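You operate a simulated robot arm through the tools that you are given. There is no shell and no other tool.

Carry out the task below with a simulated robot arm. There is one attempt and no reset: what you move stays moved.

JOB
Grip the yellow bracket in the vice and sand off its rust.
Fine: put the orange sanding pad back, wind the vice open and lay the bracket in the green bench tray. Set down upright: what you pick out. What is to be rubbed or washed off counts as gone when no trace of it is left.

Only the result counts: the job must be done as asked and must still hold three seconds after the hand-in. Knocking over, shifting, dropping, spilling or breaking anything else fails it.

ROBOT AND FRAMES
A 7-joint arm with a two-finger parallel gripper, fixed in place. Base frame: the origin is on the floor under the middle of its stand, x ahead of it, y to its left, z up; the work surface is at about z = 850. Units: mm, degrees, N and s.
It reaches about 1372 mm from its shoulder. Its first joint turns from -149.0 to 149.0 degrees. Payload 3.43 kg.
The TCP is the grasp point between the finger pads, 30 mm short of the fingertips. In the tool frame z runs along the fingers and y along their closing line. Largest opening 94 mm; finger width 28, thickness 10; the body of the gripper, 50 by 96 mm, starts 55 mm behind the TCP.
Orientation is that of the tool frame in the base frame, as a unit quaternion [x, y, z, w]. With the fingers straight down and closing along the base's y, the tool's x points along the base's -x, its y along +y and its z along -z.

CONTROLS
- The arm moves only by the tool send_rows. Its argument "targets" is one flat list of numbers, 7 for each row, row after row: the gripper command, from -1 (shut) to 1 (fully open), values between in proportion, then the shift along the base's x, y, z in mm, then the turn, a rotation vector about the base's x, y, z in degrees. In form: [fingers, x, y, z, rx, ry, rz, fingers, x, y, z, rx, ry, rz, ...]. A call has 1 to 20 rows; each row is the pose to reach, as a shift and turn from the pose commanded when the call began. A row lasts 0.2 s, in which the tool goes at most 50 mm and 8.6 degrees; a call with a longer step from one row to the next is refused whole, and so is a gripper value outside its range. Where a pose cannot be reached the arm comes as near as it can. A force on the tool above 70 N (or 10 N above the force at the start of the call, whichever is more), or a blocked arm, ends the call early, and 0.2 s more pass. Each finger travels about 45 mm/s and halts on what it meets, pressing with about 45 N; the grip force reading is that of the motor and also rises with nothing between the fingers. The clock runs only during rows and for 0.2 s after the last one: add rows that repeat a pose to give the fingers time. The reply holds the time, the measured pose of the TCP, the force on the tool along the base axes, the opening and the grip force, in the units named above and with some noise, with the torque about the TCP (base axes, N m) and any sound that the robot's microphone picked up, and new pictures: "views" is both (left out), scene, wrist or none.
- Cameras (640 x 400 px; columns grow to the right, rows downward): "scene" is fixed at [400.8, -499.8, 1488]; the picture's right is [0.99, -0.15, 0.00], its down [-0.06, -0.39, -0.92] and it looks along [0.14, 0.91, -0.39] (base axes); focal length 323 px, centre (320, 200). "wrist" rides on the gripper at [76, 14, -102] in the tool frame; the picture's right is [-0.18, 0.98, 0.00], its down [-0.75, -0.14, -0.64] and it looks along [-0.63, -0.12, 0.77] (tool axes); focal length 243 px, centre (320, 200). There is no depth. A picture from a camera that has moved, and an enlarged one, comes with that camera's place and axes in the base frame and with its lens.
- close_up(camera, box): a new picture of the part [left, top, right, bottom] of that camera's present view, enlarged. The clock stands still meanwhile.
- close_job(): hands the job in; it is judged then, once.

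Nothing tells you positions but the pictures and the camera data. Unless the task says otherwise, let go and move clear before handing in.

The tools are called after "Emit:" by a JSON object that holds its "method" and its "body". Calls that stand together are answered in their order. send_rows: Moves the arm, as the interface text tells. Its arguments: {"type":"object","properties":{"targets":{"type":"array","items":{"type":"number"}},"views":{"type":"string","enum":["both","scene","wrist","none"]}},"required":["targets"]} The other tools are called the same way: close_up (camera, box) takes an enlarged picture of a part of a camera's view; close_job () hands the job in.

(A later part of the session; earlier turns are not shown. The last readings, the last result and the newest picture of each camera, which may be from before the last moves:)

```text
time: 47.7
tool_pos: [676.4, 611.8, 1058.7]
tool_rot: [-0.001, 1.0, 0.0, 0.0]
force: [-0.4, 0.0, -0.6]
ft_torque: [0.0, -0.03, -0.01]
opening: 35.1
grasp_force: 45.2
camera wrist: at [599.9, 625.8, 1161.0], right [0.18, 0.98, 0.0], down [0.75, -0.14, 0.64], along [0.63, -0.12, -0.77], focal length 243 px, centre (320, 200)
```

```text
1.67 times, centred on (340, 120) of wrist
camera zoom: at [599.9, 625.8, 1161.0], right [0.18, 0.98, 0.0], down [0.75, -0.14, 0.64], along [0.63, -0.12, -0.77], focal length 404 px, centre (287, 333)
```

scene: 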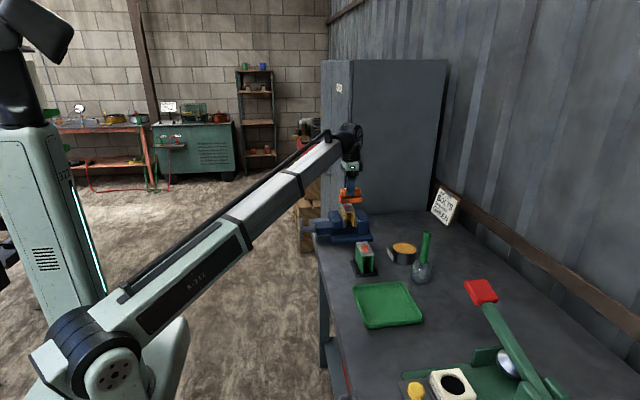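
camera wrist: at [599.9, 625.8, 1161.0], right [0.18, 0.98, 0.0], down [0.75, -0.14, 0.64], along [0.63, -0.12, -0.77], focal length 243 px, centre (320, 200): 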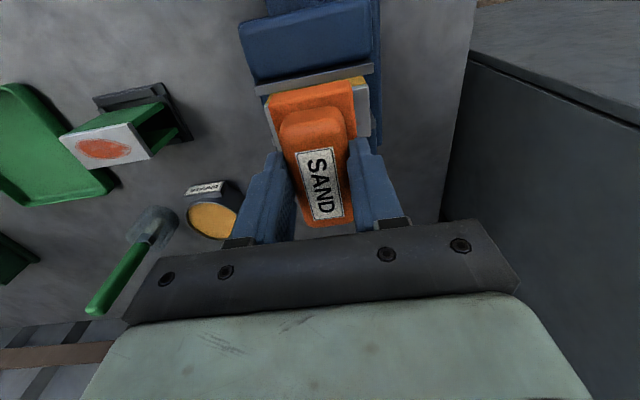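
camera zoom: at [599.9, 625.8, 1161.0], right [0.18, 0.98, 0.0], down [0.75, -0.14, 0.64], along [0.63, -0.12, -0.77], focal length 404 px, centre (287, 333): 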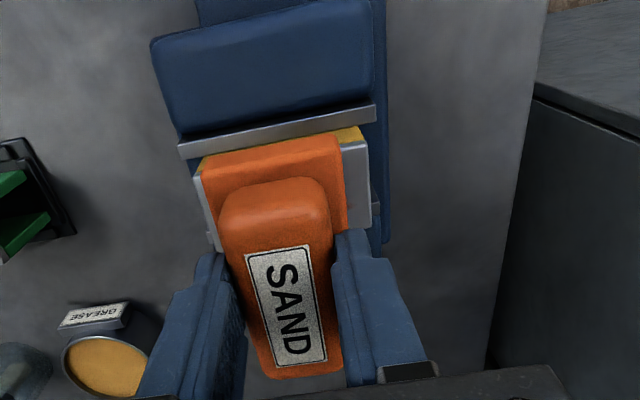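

The pad hovers over the rusty plate. I lower it in small steps until it touches.

Emit:
{"method": "send_rows", "body": {"targets": [-1, 0, 0, -10, 0, 0, 0, -1, 0, 0, -18, 0, 0, 0, -1, 0, 0, -22, 0, 0, 0, -1, 0, 0, -24, 0, 0, 0], "views": "none"}}

Emit:
{"method": "send_rows", "body": {"targets": [-1, 0, 0, -1.5, 0, 0, 0, -1, 0, 0, -3, 0, 0, 0], "views": "none"}}

Emit:
{"method": "send_rows", "body": {"targets": [-1, 0, 0, -1, 0, 0, 0, -1, 0, 0, -2, 0, 0, 0], "views": "none"}}

Emit:
{"method": "send_rows", "body": {"targets": [-1, 0, 0, -1, 0, 0, 0, -1, 0, 0, -2, 0, 0, 0], "views": "scene"}}

```text
time: 48.7
tool_pos: [675.7, 611.7, 1035.3]
tool_rot: [-0.001, 1.0, 0.0, -0.001]
force: [0.0, -0.1, -0.8]
ft_torque: [0.0, 0.02, 0.01]
opening: 35.3
grasp_force: 44.4
```

```text
time: 49.3
tool_pos: [674.9, 611.3, 1034.5]
tool_rot: [0.0, 1.0, 0.0, 0.001]
force: [1.6, 0.2, 11.9]
ft_torque: [-0.1, -0.01, 0.01]
opening: 35.1
grasp_force: 45.1
```

```text
time: 49.9
tool_pos: [674.3, 611.2, 1032.9]
tool_rot: [-0.001, 1.0, 0.002, 0.0]
force: [3.5, 3.5, 41.7]
ft_torque: [-0.03, 0.01, -0.04]
opening: 35.4
grasp_force: 45.0
```

```text
time: 50.5
tool_pos: [673.6, 610.4, 1030.0]
tool_rot: [-0.001, 1.0, 0.001, 0.0]
force: [3.9, 2.9, 42.4]
ft_torque: [0.04, -0.08, -0.01]
opening: 35.1
grasp_force: 44.4
```

scene: 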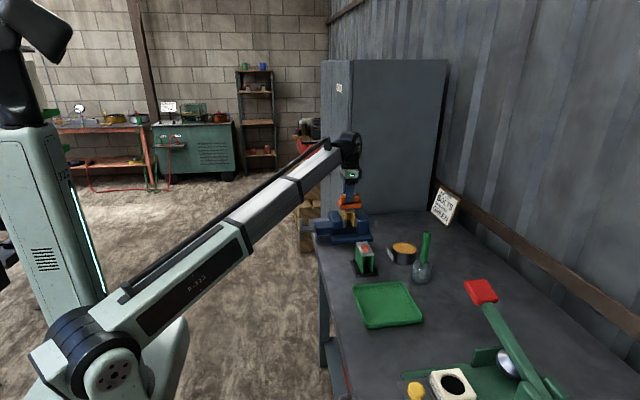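

The pad is in contact and pressing at about 42 N, so I ease off slightly and stroke it along y over the plate.

Emit:
{"method": "send_rows", "body": {"targets": [-1, 0, 0, 1, 0, 0, 0, -1, 0, -10, 1, 0, 0, 0, -1, 0, -20, 1, 0, 0, 0, -1, 0, -30, 1, 0, 0, 0, -1, 0, -20, 1, 0, 0, 0, -1, 0, -10, 1, 0, 0, 0, -1, 0, 0, 1, 0, 0, 0, -1, 0, 10, 1, 0, 0, 0, -1, 0, 20, 1, 0, 0, 0, -1, 0, 30, 1, 0, 0, 0, -1, 0, 20, 1, 0, 0, 0, -1, 0, 10, 1, 0, 0, 0, -1, 0, 0, 1, 0, 0, 0]}}

Emit:
{"method": "close_up", "body": {"camera": "scene", "box": [320, 170, 390, 240]}}

```text
time: 53.3
tool_pos: [675.0, 610.5, 1029.2]
tool_rot: [-0.001, 1.0, 0.0, 0.0]
force: [-0.7, 10.0, 26.1]
ft_torque: [0.26, 0.11, -0.03]
opening: 35.3
grasp_force: 45.4
camera wrist: at [597.7, 625.4, 1132.3], right [0.18, 0.98, 0.0], down [0.75, -0.14, 0.64], along [0.63, -0.12, -0.77], focal length 243 px, centre (320, 200)
```

scene: 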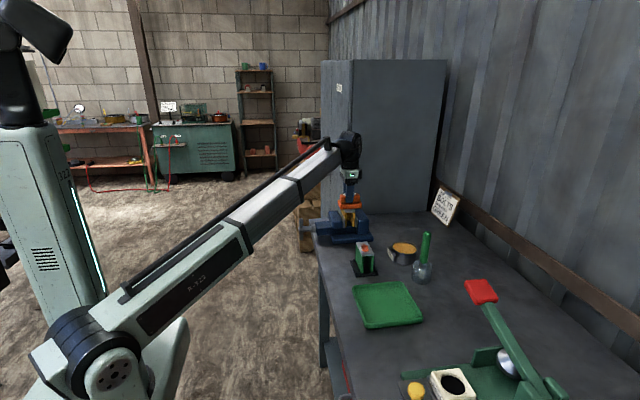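
wrist: 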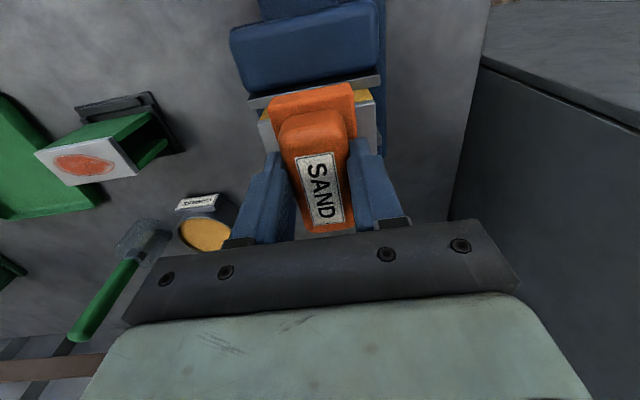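

```text
5.71 times, centred on (355, 205) of scene
camera zoom: at [400.8, -499.8, 1488.0], right [0.99, -0.15, 0.0], down [-0.06, -0.39, -0.92], along [0.14, 0.91, -0.39], focal length 1845 px, centre (120, 171)
```

zoom: 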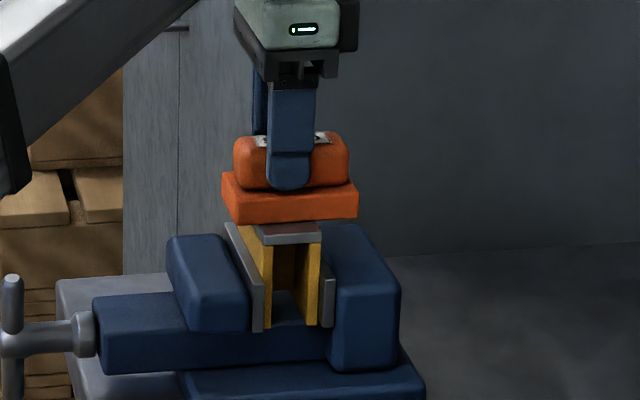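

The bracket stays firm while rubbed with about 26 N. I do more strokes, then lift off to inspect.

Emit:
{"method": "send_rows", "body": {"targets": [-1, 0, -12, 0, 0, 0, 0, -1, 0, -24, 0, 0, 0, 0, -1, 0, -34, 0, 0, 0, 0, -1, 0, -22, 0, 0, 0, 0, -1, 0, -10, 0, 0, 0, 0, -1, 0, 2, 0, 0, 0, 0, -1, 0, 14, 0, 0, 0, 0, -1, 0, 26, 0, 0, 0, 0, -1, 0, 36, 0, 0, 0, 0, -1, 0, 24, 0, 0, 0, 0, -1, 0, 12, 0, 0, 0, 0, -1, 0, 0, 0, 0, 0, 0, -1, 0, -12, 0, 0, 0, 0, -1, 0, -24, 0, 0, 0, 0, -1, 0, -12, 0, 0, 0, 0, -1, 0, 0, 0, 0, 0, 0, -1, 0, 12, 0, 0, 0, 0, -1, 0, 24, 0, 0, 0, 0, -1, 0, 12, 0, 0, 0, 0, -1, 0, 0, 0, 0, 0, 0], "views": "none"}}

Emit:
{"method": "send_rows", "body": {"targets": [-1, 0, 0, 20, 0, 0, 0, -1, 0, 0, 50, 0, 0, 0, -1, 0, 30, 70, 0, 0, 0, -1, 0, 60, 70, 0, 0, 0, -1, 0, 60, 70, 0, 0, 0]}}

Emit:
{"method": "close_up", "body": {"camera": "scene", "box": [325, 190, 375, 235]}}

Emit:
{"method": "close_up", "body": {"camera": "wrist", "box": [160, 0, 440, 240]}}

```text
time: 57.5
tool_pos: [674.6, 611.0, 1030.5]
tool_rot: [-0.001, 1.0, 0.001, -0.001]
force: [-1.2, 2.6, 6.8]
ft_torque: [0.06, 0.04, 0.02]
opening: 35.2
grasp_force: 44.8
```

```text
time: 58.7
tool_pos: [675.5, 672.7, 1100.5]
tool_rot: [0.0, 1.0, -0.001, 0.0]
force: [0.3, 0.3, -1.1]
ft_torque: [-0.03, 0.03, 0.02]
opening: 35.2
grasp_force: 45.0
camera wrist: at [598.9, 685.8, 1203.2], right [0.18, 0.98, 0.0], down [0.75, -0.14, 0.64], along [0.63, -0.12, -0.77], focal length 243 px, centre (320, 200)
```

scene: 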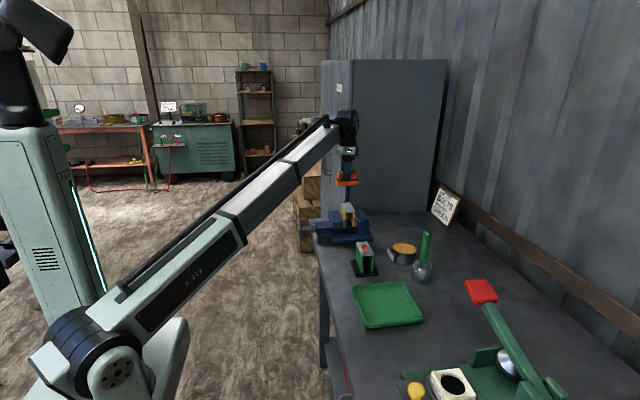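
wrist: 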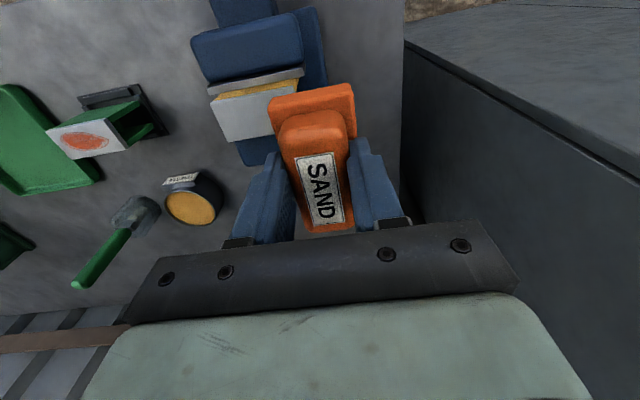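

```text
8.89 times, centred on (350, 212) of scene
camera zoom: at [400.8, -499.8, 1488.0], right [0.99, -0.15, 0.0], down [-0.06, -0.39, -0.92], along [0.14, 0.91, -0.39], focal length 2870 px, centre (53, 89)
```

zoom: 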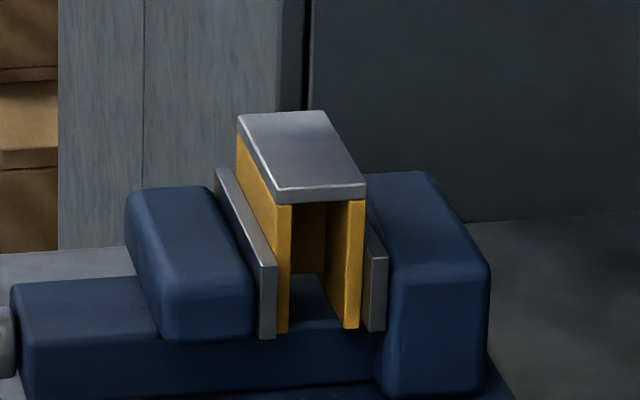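

```text
1.67 times, centred on (300, 120) of wrist
camera zoom: at [598.9, 685.8, 1203.2], right [0.18, 0.98, 0.0], down [0.75, -0.14, 0.64], along [0.63, -0.12, -0.77], focal length 404 px, centre (353, 333)
```

zoom: 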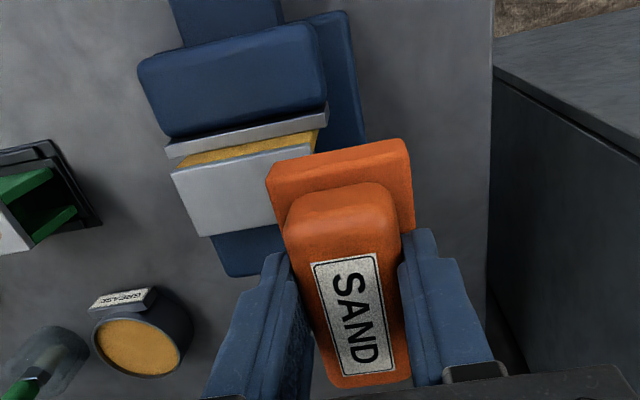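

The plate looks clean. I'll zoom in further and move aside in x to see the whole plate with the wrist camera before putting the pad back.

Emit:
{"method": "send_rows", "body": {"targets": [-1, 0, 30, 0, 0, 0, 0, -1, -40, 45, 0, 0, 0, 0, -1, -40, 45, 0, 0, 0, 0], "views": "wrist"}}

Emit:
{"method": "close_up", "body": {"camera": "scene", "box": [340, 198, 366, 216]}}

Emit:
{"method": "close_up", "body": {"camera": "wrist", "box": [160, 60, 320, 180]}}

```text
time: 59.5
tool_pos: [636.2, 717.2, 1100.0]
tool_rot: [0.0, 1.0, 0.0, -0.001]
force: [0.3, 0.0, -1.4]
ft_torque: [0.02, 0.02, -0.02]
opening: 35.3
grasp_force: 44.9
camera wrist: at [559.2, 731.3, 1202.4], right [0.18, 0.98, 0.0], down [0.75, -0.14, 0.64], along [0.63, -0.12, -0.77], focal length 243 px, centre (320, 200)
```

wrist: 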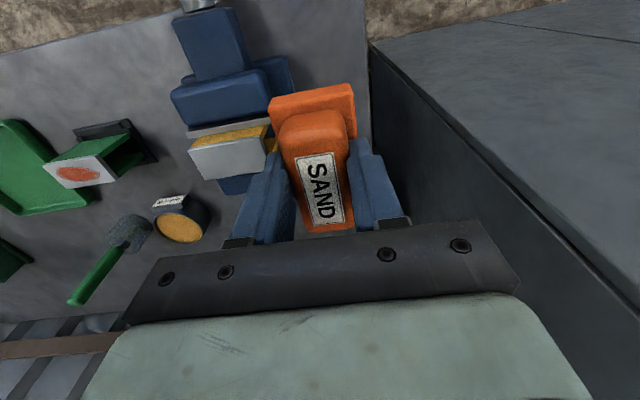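

```text
16.00 times, centred on (353, 207) of scene
camera zoom: at [400.8, -499.8, 1488.0], right [0.99, -0.15, 0.0], down [-0.06, -0.39, -0.92], along [0.14, 0.91, -0.39], focal length 5167 px, centre (-208, 88)
```

zoom: 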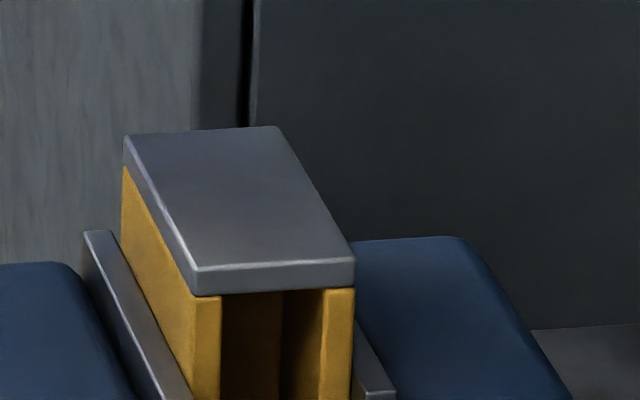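

```text
3.33 times, centred on (240, 120) of wrist
camera zoom: at [559.2, 731.3, 1202.4], right [0.18, 0.98, 0.0], down [0.75, -0.14, 0.64], along [0.63, -0.12, -0.77], focal length 809 px, centre (587, 467)
```

zoom: 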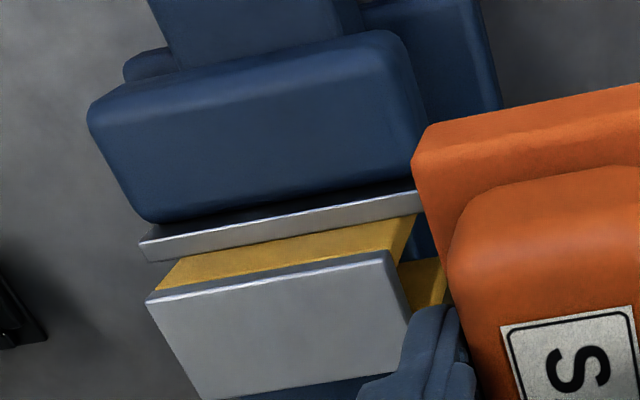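

The plate looks clean, but I can't exclude a faint tint, so I'll do one more round of strokes with firm pressure.

Emit:
{"method": "send_rows", "body": {"targets": [-1, 13, -35, 0, 0, 0, 0, -1, 26, -72, 0, 0, 0, 0, -1, 38.3, -106, -10, 0, 0, 0, -1, 38.3, -106, -45, 0, 0, 0, -1, 38.3, -106, -62, 0, 0, 0, -1, 38.3, -106, -68, 0, 0, 0, -1, 38.3, -106, -71, 0, 0, 0, -1, 38.3, -106, -72, 0, 0, 0], "views": "none"}}

Emit:
{"method": "send_rows", "body": {"targets": [-1, 0, -12, 0, 0, 0, 0, -1, 0, -24, 0, 0, 0, 0, -1, 0, -34, 0, 0, 0, 0, -1, 0, -22, 0, 0, 0, 0, -1, 0, -10, 0, 0, 0, 0, -1, 0, 2, 0, 0, 0, 0, -1, 0, 14, 0, 0, 0, 0, -1, 0, 26, 0, 0, 0, 0, -1, 0, 36, 0, 0, 0, 0, -1, 0, 24, 0, 0, 0, 0, -1, 0, 12, 0, 0, 0, 0, -1, 0, 0, 0, 0, 0, 0, -1, 0, -12, -0.5, 0, 0, 0, -1, 0, -24, -0.5, 0, 0, 0, -1, 0, -34, -0.5, 0, 0, 0, -1, 0, -17, -0.5, 0, 0, 0, -1, 0, 0, -0.5, 0, 0, 0, -1, 0, 17, -0.5, 0, 0, 0, -1, 0, 34, -0.5, 0, 0, 0, -1, 0, 17, -0.5, 0, 0, 0], "views": "none"}}

Emit:
{"method": "send_rows", "body": {"targets": [-1, 8, -8, 0, 0, 0, 0, -1, 8, -24, 0, 0, 0, 0, -1, 8, -40, 0, 0, 0, 0, -1, 8, -52, 0, 0, 0, 0, -1, 0, -52, 0, 0, 0, 0, -1, -8, -40, 0, 0, 0, 0, -1, -8, -24, 0, 0, 0, 0, -1, -8, -8, 0, 0, 0, 0, -1, -8, 8, 0, 0, 0, 0, -1, 0, 8, 0, 0, 0, 0, -1, 0, -17, 0, 0, 0, 0], "views": "none"}}

```text
time: 61.3
tool_pos: [672.4, 610.5, 1030.2]
tool_rot: [0.0, 1.0, 0.001, 0.002]
force: [5.0, 2.5, 36.3]
ft_torque: [-0.22, -0.06, -0.01]
opening: 35.1
grasp_force: 44.8
```

```text
time: 65.5
tool_pos: [672.5, 630.7, 1028.6]
tool_rot: [-0.001, 1.0, 0.004, 0.0]
force: [0.4, 21.6, 58.9]
ft_torque: [-0.07, 0.13, -0.05]
opening: 35.2
grasp_force: 45.4
```

```text
time: 67.9
tool_pos: [675.4, 613.7, 1029.3]
tool_rot: [-0.002, 1.0, 0.003, 0.001]
force: [1.6, 19.2, 55.1]
ft_torque: [0.37, 0.34, -0.08]
opening: 35.2
grasp_force: 44.6
```

That round pressed with 55–59 N. I lift straight up, step aside and inspect again.

Emit:
{"method": "send_rows", "body": {"targets": [-1, 0, 0, 5, 0, 0, 0, -1, 0, 0, 30, 0, 0, 0, -1, 0, 10, 70, 0, 0, 0, -1, 0, 50, 75, 0, 0, 0, -1, 20, 90, 75, 0, 0, 0, -1, 60, 100, 75, 0, 0, 0, -1, 60, 100, 75, 0, 0, 0]}}

Emit:
{"method": "close_up", "body": {"camera": "scene", "box": [340, 198, 366, 216]}}

Emit:
{"method": "close_up", "body": {"camera": "wrist", "box": [140, 0, 340, 150]}}

Emit:
{"method": "close_up", "body": {"camera": "scene", "box": [320, 160, 420, 240]}}

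```text
time: 69.5
tool_pos: [736.6, 710.5, 1103.0]
tool_rot: [-0.001, 1.0, 0.0, 0.0]
force: [-0.8, 0.8, -1.5]
ft_torque: [-0.01, 0.04, 0.01]
opening: 35.2
grasp_force: 45.5
camera wrist: at [659.2, 725.3, 1204.7], right [0.18, 0.98, 0.0], down [0.75, -0.14, 0.64], along [0.63, -0.12, -0.77], focal length 243 px, centre (320, 200)
```

scene: 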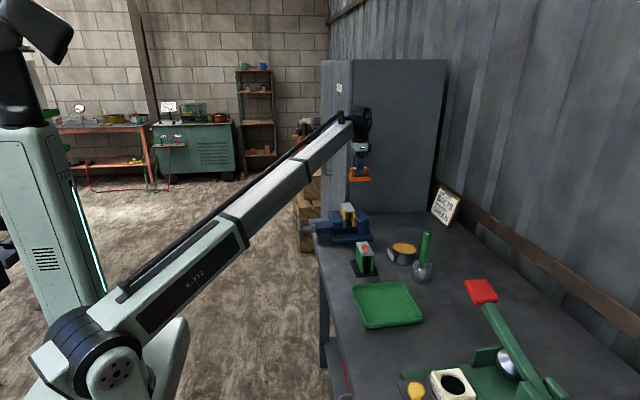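
wrist: 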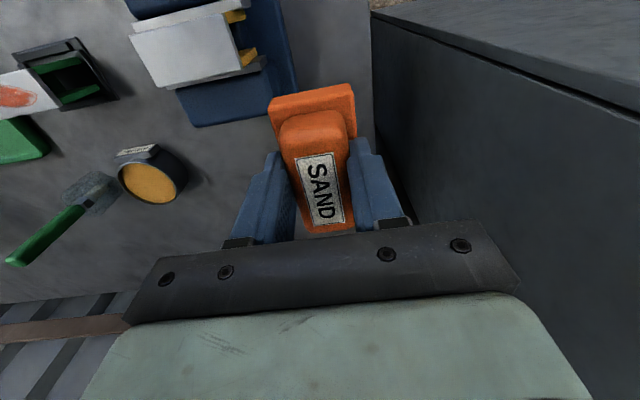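

```text
16.00 times, centred on (353, 207) of scene
camera zoom: at [400.8, -499.8, 1488.0], right [0.99, -0.15, 0.0], down [-0.06, -0.39, -0.92], along [0.14, 0.91, -0.39], focal length 5167 px, centre (-208, 88)
```

zoom: 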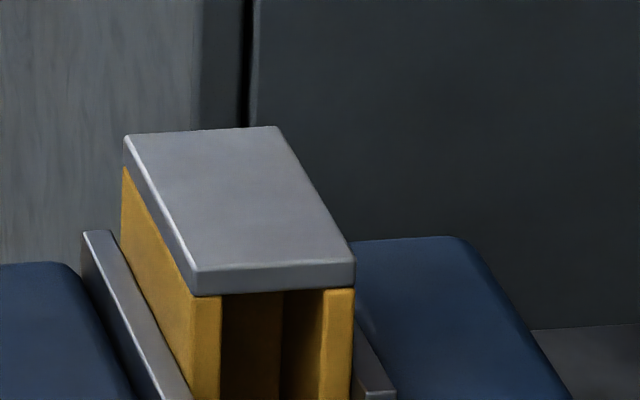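

```text
2.67 times, centred on (240, 75) of wrist
camera zoom: at [659.2, 725.3, 1204.7], right [0.18, 0.98, 0.0], down [0.75, -0.14, 0.64], along [0.63, -0.12, -0.77], focal length 647 px, centre (533, 533)
```

zoom: 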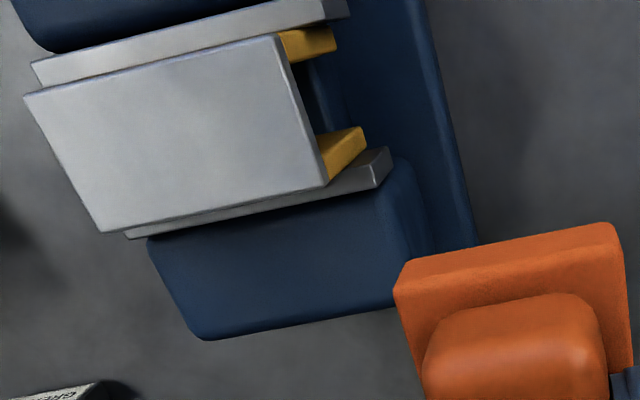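

```text
5.00 times, centred on (370, 200) of scene
camera zoom: at [400.8, -499.8, 1488.0], right [0.99, -0.15, 0.0], down [-0.06, -0.39, -0.92], along [0.14, 0.91, -0.39], focal length 1615 px, centre (70, 200)
```

zoom: 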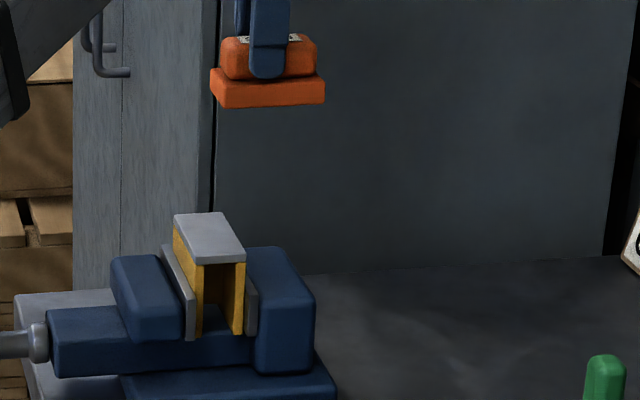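

The plate is clean with no trace of rust. Now I return the sanding pad to where it stood, at (843, 720).

Emit:
{"method": "send_rows", "body": {"targets": [-1, 36, 3, 0, 0, 0, 0, -1, 75, 6, -10, 0, 0, 0, -1, 106.5, 9.4, -40, 0, 0, 0, -1, 106.5, 9.4, -85, 0, 0, 0, -1, 106.5, 9.4, -130, 0, 0, 0, -1, 106.5, 9.4, -165, 0, 0, 0, -1, 106.5, 9.4, -183, 0, 0, 0, -1, 106.5, 9.4, -183, 0, 0, 0]}}

Emit:
{"method": "close_up", "body": {"camera": "scene", "box": [350, 170, 410, 235]}}

```text
time: 71.3
tool_pos: [840.5, 718.9, 917.1]
tool_rot: [-0.002, 1.0, 0.001, 0.0]
force: [-0.6, -0.4, -0.3]
ft_torque: [0.03, 0.02, 0.02]
opening: 35.1
grasp_force: 45.1
camera wrist: at [764.1, 733.1, 1020.4], right [0.18, 0.98, 0.0], down [0.75, -0.14, 0.64], along [0.63, -0.12, -0.77], focal length 243 px, centre (320, 200)
```

scene: 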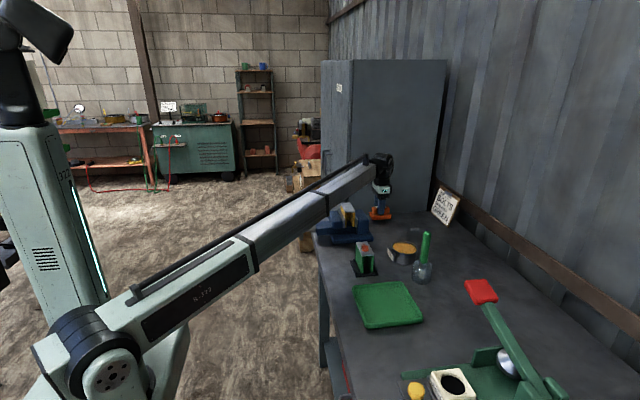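
wrist: 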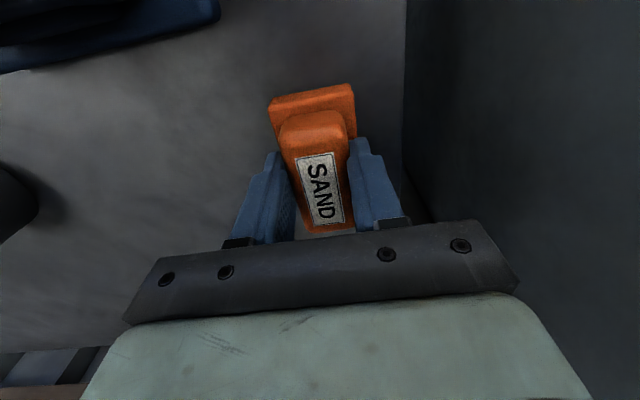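

```text
6.15 times, centred on (380, 202) of scene
camera zoom: at [400.8, -499.8, 1488.0], right [0.99, -0.15, 0.0], down [-0.06, -0.39, -0.92], along [0.14, 0.91, -0.39], focal length 1987 px, centre (-49, 185)
```

zoom: 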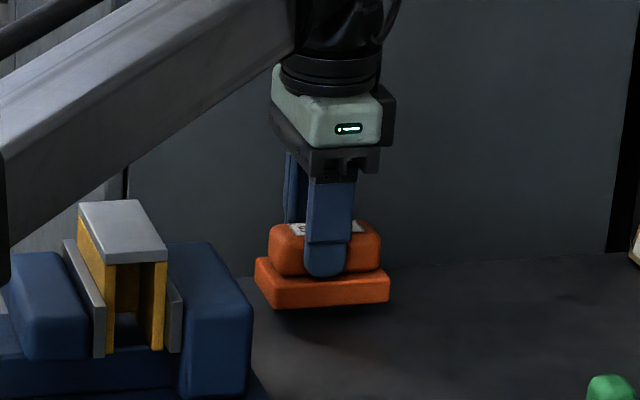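

The pad hovers about 10 mm over its original spot. I lower it in small steps until it rests on the bench.

Emit:
{"method": "send_rows", "body": {"targets": [-1, 1, 0.5, -4, 0, 0, 0, -1, 1, 0.5, -7, 0, 0, 0], "views": "none"}}

Emit:
{"method": "send_rows", "body": {"targets": [-1, 0, 0, -1.5, 0, 0, 0, -1, 0, 0, -3, 0, 0, 0], "views": "none"}}

Emit:
{"method": "send_rows", "body": {"targets": [-1, 0, 0, -1, 0, 0, 0, -1, 0, 0, -2, 0, 0, 0], "views": "none"}}

```text
time: 71.9
tool_pos: [840.9, 720.2, 911.9]
tool_rot: [-0.001, 1.0, 0.0, 0.0]
force: [-1.1, 0.1, -1.0]
ft_torque: [0.0, 0.01, 0.01]
opening: 35.0
grasp_force: 45.0
```

```text
time: 72.5
tool_pos: [840.9, 720.3, 908.4]
tool_rot: [-0.001, 1.0, 0.0, 0.0]
force: [-0.2, 0.3, -1.7]
ft_torque: [0.01, 0.0, 0.02]
opening: 35.0
grasp_force: 45.3
```

```text
time: 73.1
tool_pos: [842.7, 719.9, 906.6]
tool_rot: [-0.001, 1.0, -0.001, 0.0]
force: [0.7, -0.1, -1.8]
ft_torque: [-0.02, 0.07, 0.0]
opening: 34.7
grasp_force: 45.1
```

Emit:
{"method": "send_rows", "body": {"targets": [-1, 0, 0, -1, 0, 0, 0, -1, 0, 0, -2, 0, 0, 0], "views": "none"}}

Emit:
{"method": "send_rows", "body": {"targets": [-1, 0, 0, -1, 0, 0, 0, -1, 0, 0, -1.5, 0, 0, 0], "views": "both"}}

Emit:
{"method": "close_up", "body": {"camera": "scene", "box": [350, 170, 410, 235]}}

```text
time: 73.7
tool_pos: [840.7, 719.9, 906.1]
tool_rot: [-0.001, 1.0, 0.0, -0.001]
force: [0.1, -0.2, -1.0]
ft_torque: [0.02, 0.02, 0.0]
opening: 34.9
grasp_force: 44.6
```

```text
time: 74.3
tool_pos: [841.3, 721.6, 905.0]
tool_rot: [0.0, 1.0, 0.001, 0.002]
force: [1.8, -0.3, 13.1]
ft_torque: [-0.09, 0.23, 0.02]
opening: 35.1
grasp_force: 44.7
camera wrist: at [764.4, 734.4, 1007.3], right [0.18, 0.98, 0.0], down [0.75, -0.14, 0.64], along [0.63, -0.12, -0.77], focal length 243 px, centre (320, 200)
```

scene: 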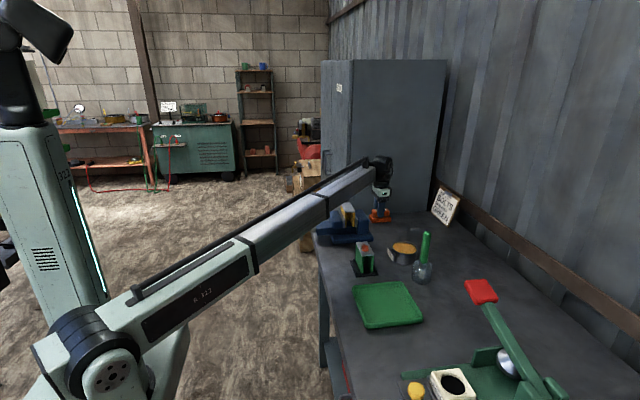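
wrist: 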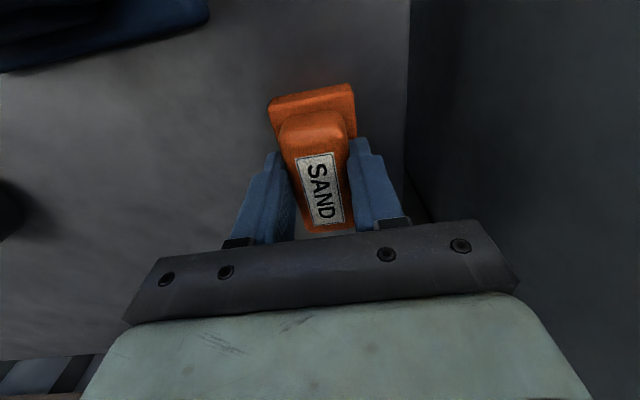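

```text
6.15 times, centred on (380, 202) of scene
camera zoom: at [400.8, -499.8, 1488.0], right [0.99, -0.15, 0.0], down [-0.06, -0.39, -0.92], along [0.14, 0.91, -0.39], focal length 1987 px, centre (-49, 185)
```

zoom: 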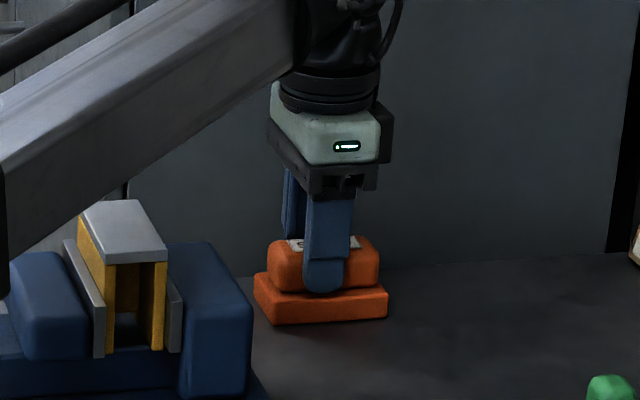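

The pad rests on the bench within 1–2 mm of where it was. I open partly (locker nearby) and rise.

Emit:
{"method": "send_rows", "body": {"targets": [-0.1, 0, 0, 0.5, 0, 0, 0, 0.17, 0, 0, 1, 0, 0, 0, 0.17, 0, 0, 1, 0, 0, 0, 0.17, 0, 0, 10, 0, 0, 0, 0.17, 0, 0, 40, 0, 0, 0, 0.17, 0, 0, 85, 0, 0, 0, 0.17, 0, 0, 130, 0, 0, 0, 0.17, 0, -15, 170, 0, 0, 0, 0.17, -10, -30, 195, 0, 0, 0, 0.17, -10, -30, 195, 0, 0, 0]}}

Emit:
{"method": "close_up", "body": {"camera": "scene", "box": [295, 180, 405, 250]}}

Emit:
{"method": "close_up", "body": {"camera": "wrist", "box": [220, 20, 420, 200]}}

```text
time: 76.5
tool_pos: [830.9, 689.1, 1100.4]
tool_rot: [0.0, 1.0, 0.0, 0.0]
force: [0.7, 0.2, -0.7]
ft_torque: [-0.03, 0.0, 0.01]
opening: 54.8
grasp_force: 0.1
camera wrist: at [753.9, 703.4, 1202.0], right [0.18, 0.98, 0.0], down [0.75, -0.14, 0.64], along [0.63, -0.12, -0.77], focal length 243 px, centre (320, 200)
```

scene: 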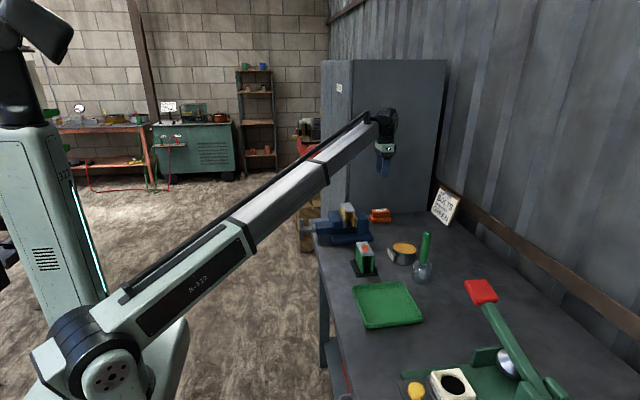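
wrist: 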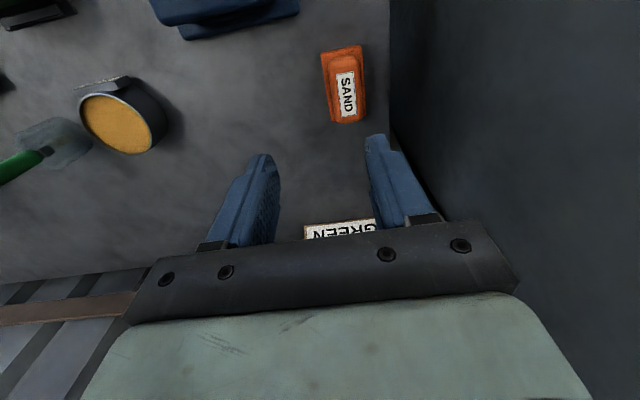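

```text
5.71 times, centred on (350, 215) of scene
camera zoom: at [400.8, -499.8, 1488.0], right [0.99, -0.15, 0.0], down [-0.06, -0.39, -0.92], along [0.14, 0.91, -0.39], focal length 1845 px, centre (149, 114)
```

zoom: 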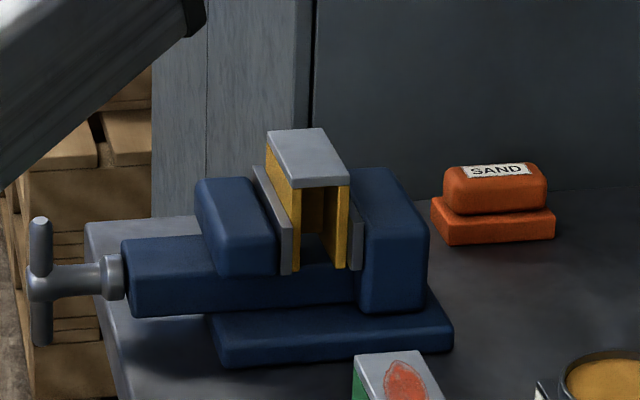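

```text
2.22 times, centred on (320, 110) of wrist
camera zoom: at [753.9, 703.4, 1202.0], right [0.18, 0.98, 0.0], down [0.75, -0.14, 0.64], along [0.63, -0.12, -0.77], focal length 539 px, centre (320, 400)
```

zoom: 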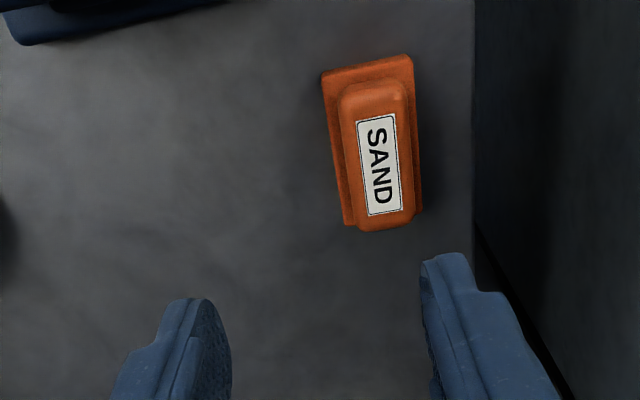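

The pad is back in place and the bracket is still clamped. Next I go to the -y side of the upright handle arm to wind the vice open (sweeping it toward +y).

Emit:
{"method": "send_rows", "body": {"targets": [-1, -38, -15, 0, 0, 0, 0, -1, -80, -32, 0, 0, 0, 0, -1, -122, -48, -10, 0, 0, 0, -1, -164, -65, -20, 0, 0, 0, -1, -206, -82, -30, 0, 0, 0, -1, -248, -98, -35, 0, 0, 0, -1, -290, -115, -40, 0, 0, 0, -1, -325, -130, -40, 0, 0, 0, -1, -341, -137, -40, 0, 0, 0, -1, -341, -137, -80, 0, 0, 0, -1, -341, -137, -120, 0, 0, 0, -1, -341, -137, -150, 0, 0, 0, -1, -341, -137, -157, 0, 0, 0]}}

Emit:
{"method": "close_up", "body": {"camera": "wrist", "box": [260, 60, 460, 240]}}

Emit:
{"method": "close_up", "body": {"camera": "scene", "box": [280, 180, 380, 250]}}

```text
time: 79.3
tool_pos: [491.4, 552.3, 940.0]
tool_rot: [-0.001, 1.0, 0.0, -0.001]
force: [-0.4, -0.7, 0.6]
ft_torque: [0.01, 0.01, -0.01]
opening: 0.1
grasp_force: 33.0
camera wrist: at [413.9, 567.0, 1043.8], right [0.18, 0.98, 0.0], down [0.75, -0.14, 0.64], along [0.63, -0.12, -0.77], focal length 243 px, centre (320, 200)
```

scene: 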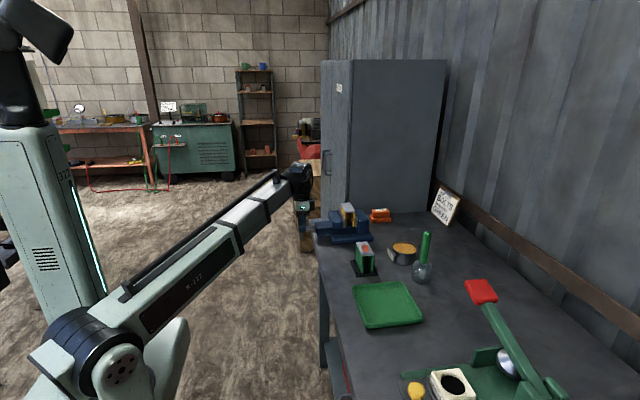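
wrist: 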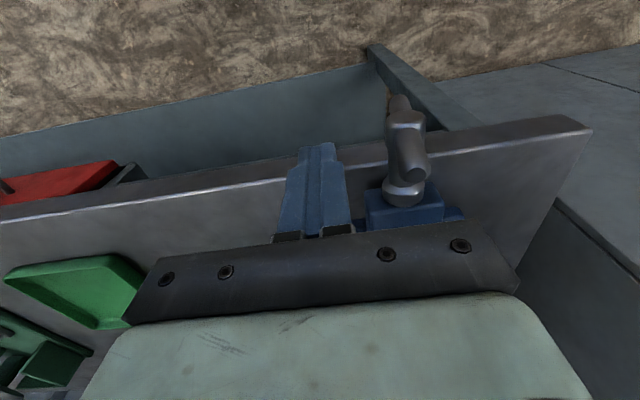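

```text
2.22 times, centred on (360, 150) of wrist
camera zoom: at [413.9, 567.0, 1043.8], right [0.18, 0.98, 0.0], down [0.75, -0.14, 0.64], along [0.63, -0.12, -0.77], focal length 539 px, centre (231, 311)
```

zoom: 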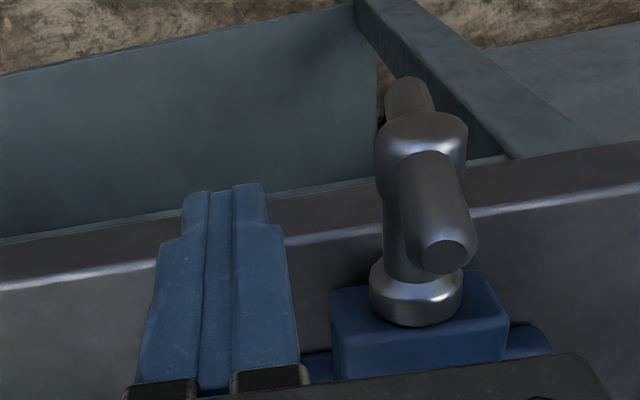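

```text
5.71 times, centred on (330, 215) of scene
camera zoom: at [400.8, -499.8, 1488.0], right [0.99, -0.15, 0.0], down [-0.06, -0.39, -0.92], along [0.14, 0.91, -0.39], focal length 1845 px, centre (263, 114)
```

zoom: 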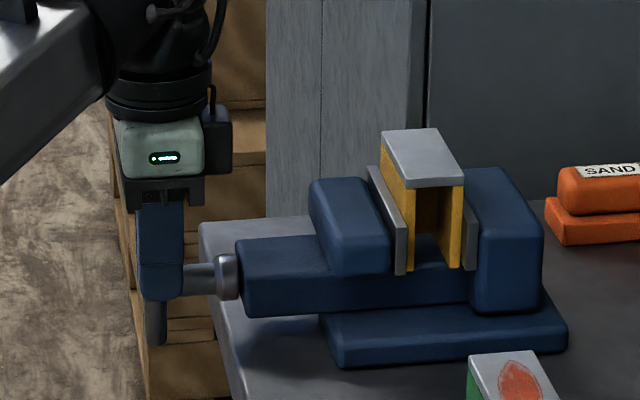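

The upper arm is at about 100°, leaning slightly toward -y. I sweep it toward +y to loosen the vice.

Emit:
{"method": "send_rows", "body": {"targets": [-1, -1, 16.7, 5, 0, 0, 0, -1, -1, 25.7, 9, 0, 0, 0, -1, -1, 31.7, 13, 0, 0, 0, -1, -1, 37.7, 17, 0, 0, 0, -1, -1, 43.7, 21, 0, 0, 0, -1, -1, 48.7, 24, 0, 0, 0, -1, -1, 53.7, 24, 0, 0, 0, -1, -1, 58.7, 22.5, 0, 0, 0, -1, -1, 63.7, 20.5, 0, 0, 0, -1, -1, 68.7, 17.7, 0, 0, 0]}}

Emit:
{"method": "close_up", "body": {"camera": "wrist", "box": [260, 60, 460, 240]}}

Emit:
{"method": "close_up", "body": {"camera": "scene", "box": [280, 180, 380, 250]}}

```text
time: 81.5
tool_pos: [488.5, 622.8, 959.5]
tool_rot: [-0.001, 1.0, 0.001, 0.0]
force: [0.1, -1.1, 2.3]
ft_torque: [0.0, 0.04, -0.02]
opening: 0.0
grasp_force: 33.0
camera wrist: at [412.3, 636.7, 1062.4], right [0.18, 0.98, 0.0], down [0.75, -0.14, 0.64], along [0.63, -0.11, -0.77], focal length 243 px, centre (320, 200)
```

scene: 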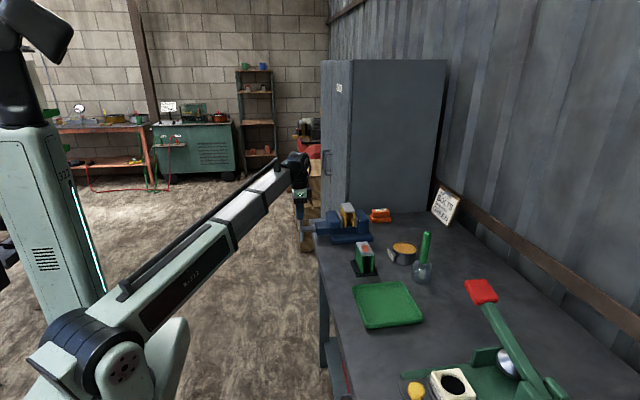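
wrist: 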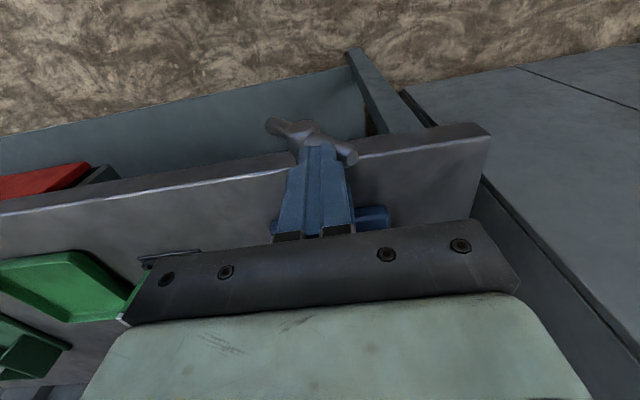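

```text
2.22 times, centred on (360, 150) of wrist
camera zoom: at [412.3, 636.7, 1062.4], right [0.18, 0.98, 0.0], down [0.75, -0.14, 0.64], along [0.63, -0.11, -0.77], focal length 539 px, centre (231, 311)
```

zoom: 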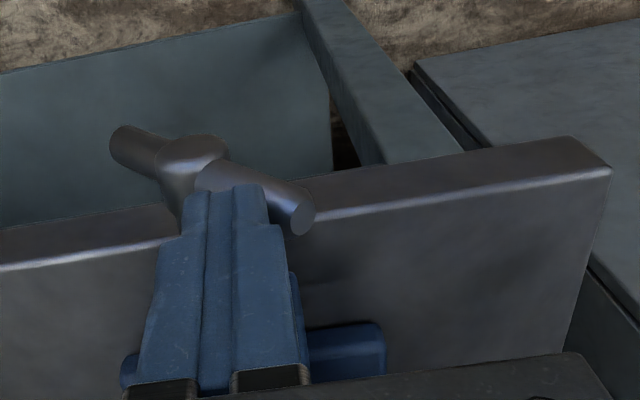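

```text
5.71 times, centred on (330, 215) of scene
camera zoom: at [400.8, -499.8, 1488.0], right [0.99, -0.15, 0.0], down [-0.06, -0.39, -0.92], along [0.14, 0.91, -0.39], focal length 1845 px, centre (263, 114)
```

zoom: 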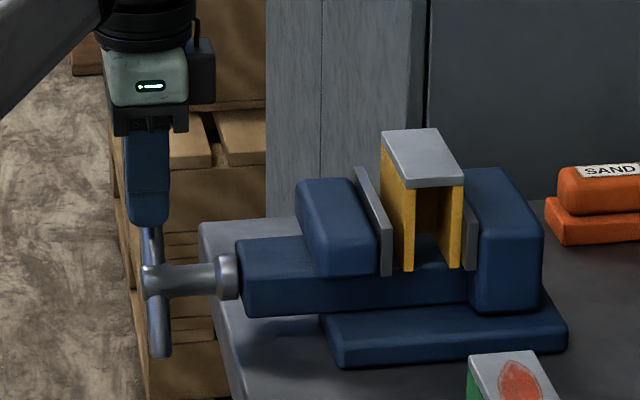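

The vice is opening (about 9 mm) and the bracket stands on its own. I continue the stroke, pushing the +y arm down past horizontal.

Emit:
{"method": "send_rows", "body": {"targets": [-1, 1.5, 2.7, -5, 0, 0, 0, -1, 1.5, 6.2, -8.5, 0, 0, 0, -1, 1.5, 9.7, -13, 0, 0, 0, -1, 1.5, 12.5, -17.5, 0, 0, 0, -1, 1.5, 16.2, -22.5, 0, 0, 0, -1, 1.5, 22.2, -26.5, 0, 0, 0, -1, 1.5, 28.2, -28.5, 0, 0, 0, -1, 1.5, 32.2, -33.5, 0, 0, 0, -1, 1.5, 33.2, -37.5, 0, 0, 0, -1, 1.5, 32.2, -42.5, 0, 0, 0, -1, 1.5, 32.2, -46.5, 0, 0, 0, -1, 1.5, 30.2, -51.5, 0, 0, 0, -1, 1.5, 28.2, -55.5, 0, 0, 0]}}

Emit:
{"method": "close_up", "body": {"camera": "wrist", "box": [220, 60, 420, 240]}}

Emit:
{"method": "close_up", "body": {"camera": "scene", "box": [280, 180, 380, 250]}}

```text
time: 83.6
tool_pos: [491.3, 651.8, 927.6]
tool_rot: [0.001, 1.0, -0.001, 0.003]
force: [-3.7, -10.5, 30.2]
ft_torque: [-0.5, 0.09, 0.05]
opening: 0.0
grasp_force: 32.9
stopped in row 10: the force on the tool passed its limit at 79 N (the readings are from after the stop); the commanded pose is now the measured one
camera wrist: at [413.8, 666.5, 1029.5], right [0.19, 0.98, 0.0], down [0.75, -0.14, 0.65], along [0.63, -0.12, -0.76], focal length 243 px, centre (320, 200)
```

scene: 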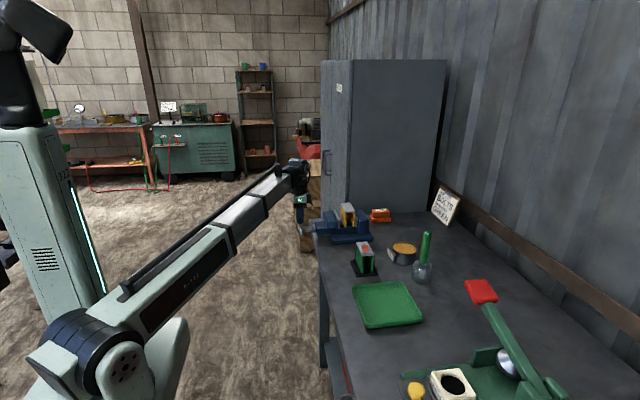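
wrist: 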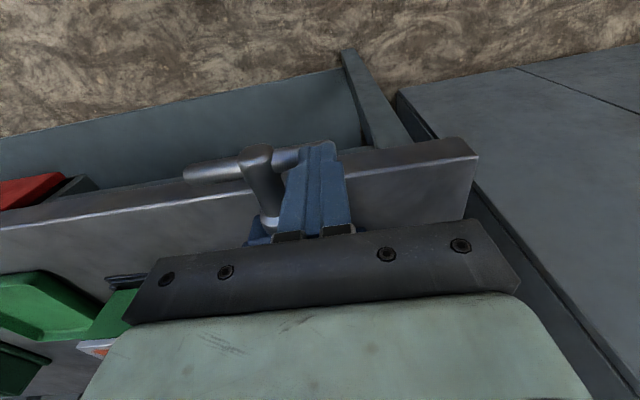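

```text
2.22 times, centred on (320, 150) of wrist
camera zoom: at [413.8, 666.5, 1029.5], right [0.19, 0.98, 0.0], down [0.75, -0.14, 0.65], along [0.63, -0.12, -0.76], focal length 539 px, centre (320, 311)
```

zoom: 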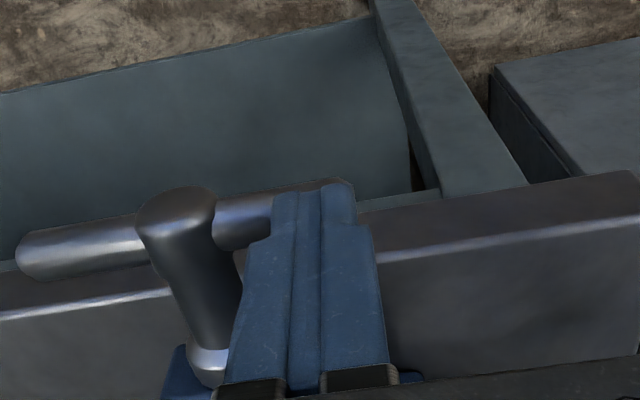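

```text
5.71 times, centred on (330, 215) of scene
camera zoom: at [400.8, -499.8, 1488.0], right [0.99, -0.15, 0.0], down [-0.06, -0.39, -0.92], along [0.14, 0.91, -0.39], focal length 1845 px, centre (263, 114)
```

zoom: 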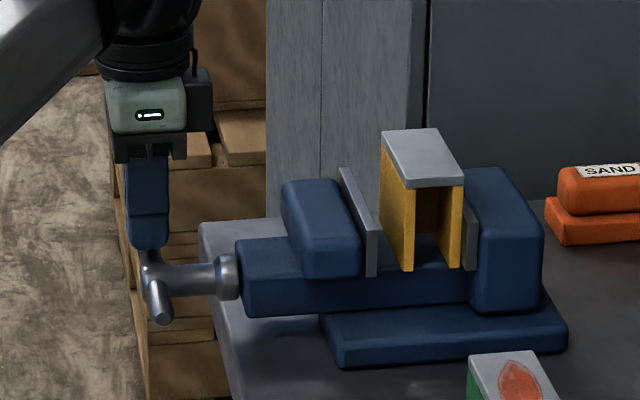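

The handle is back at its starting stop and the jaws are fully open again (about 60 mm gap). I leave the handle, turn the gripper to close along x and go above the bracket.

Emit:
{"method": "send_rows", "body": {"targets": [-1, 0, 0, 10, 0, 0, 0, -1, 0, 0, 45, 0, 0, 0, -1, 0, 0, 90, 0, 0, 0, -1, 0, 0, 135, 0, 0, -3, -1, 16, -4, 140, 0, 0, -11, 0.35, 32, -8, 140, 0, 0, -19, 0.35, 48, -11, 140, 0, 0, -27, 0.35, 64, -15, 140, 0, 0, -35, 0.35, 80, -19, 140, 0, 0, -43, 0.35, 96, -22, 140, 0, 0, -51, 0.35, 112, -26, 140, 0, 0, -59, 0.35, 128, -30, 140, 0, 0, -67, 0.35, 144, -34, 140, 0, 0, -75, 0.35, 160, -37, 140, 0, 0, -83, 0.35, 176, -40, 140, 0, 0, -90, 0.35, 182.5, -42, 140, 0, 0, -90, 0.35, 182.5, -42, 140, 0, 0, -90]}}

Emit:
{"method": "close_up", "body": {"camera": "wrist", "box": [200, 0, 440, 200]}}

Emit:
{"method": "close_up", "body": {"camera": "scene", "box": [300, 150, 400, 250]}}

```text
time: 87.2
tool_pos: [672.9, 610.3, 1065.3]
tool_rot: [0.708, 0.706, -0.002, 0.001]
force: [-0.1, -0.6, -0.2]
ft_torque: [-0.01, 0.03, -0.03]
opening: 63.3
grasp_force: 0.0
camera wrist: at [687.4, 688.2, 1167.2], right [0.98, -0.19, 0.0], down [-0.14, -0.75, 0.65], along [-0.12, -0.63, -0.76], focal length 243 px, centre (320, 200)
```

scene: 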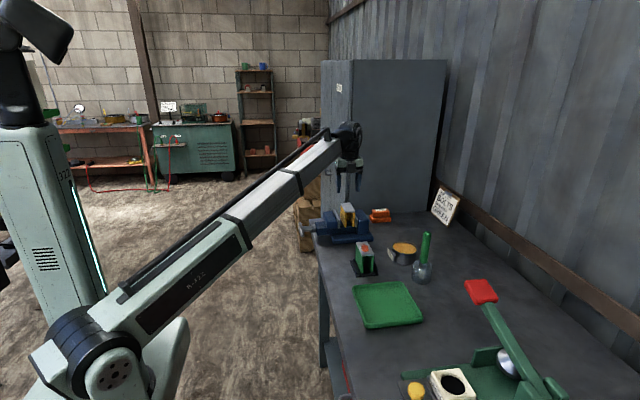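
wrist: 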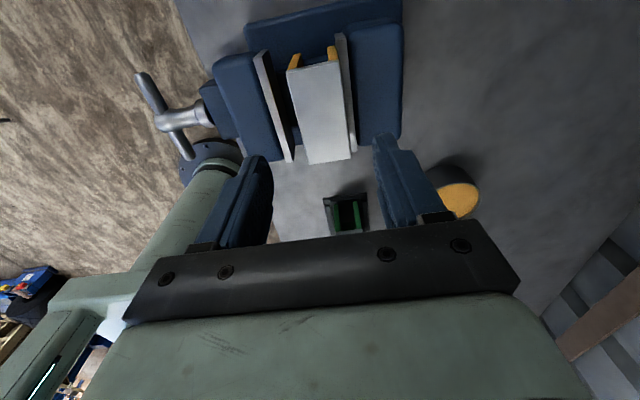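

```text
2.00 times, centred on (320, 100) of wrist
camera zoom: at [687.4, 688.2, 1167.2], right [0.98, -0.19, 0.0], down [-0.14, -0.75, 0.65], along [-0.12, -0.63, -0.76], focal length 485 px, centre (320, 400)
```

zoom: 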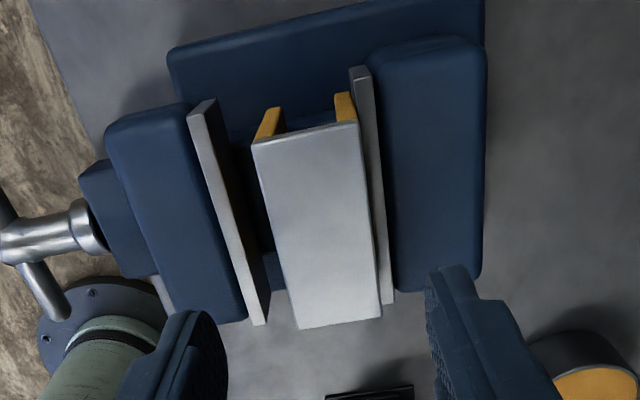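

```text
4.00 times, centred on (350, 200) of scene
camera zoom: at [400.8, -499.8, 1488.0], right [0.99, -0.15, 0.0], down [-0.06, -0.39, -0.92], along [0.14, 0.91, -0.39], focal length 1292 px, centre (200, 200)
```

zoom: 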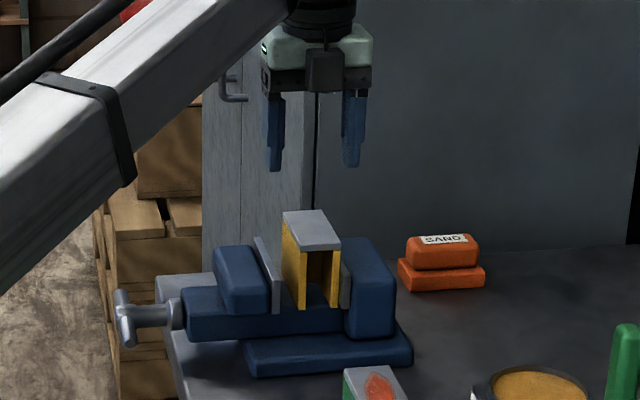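

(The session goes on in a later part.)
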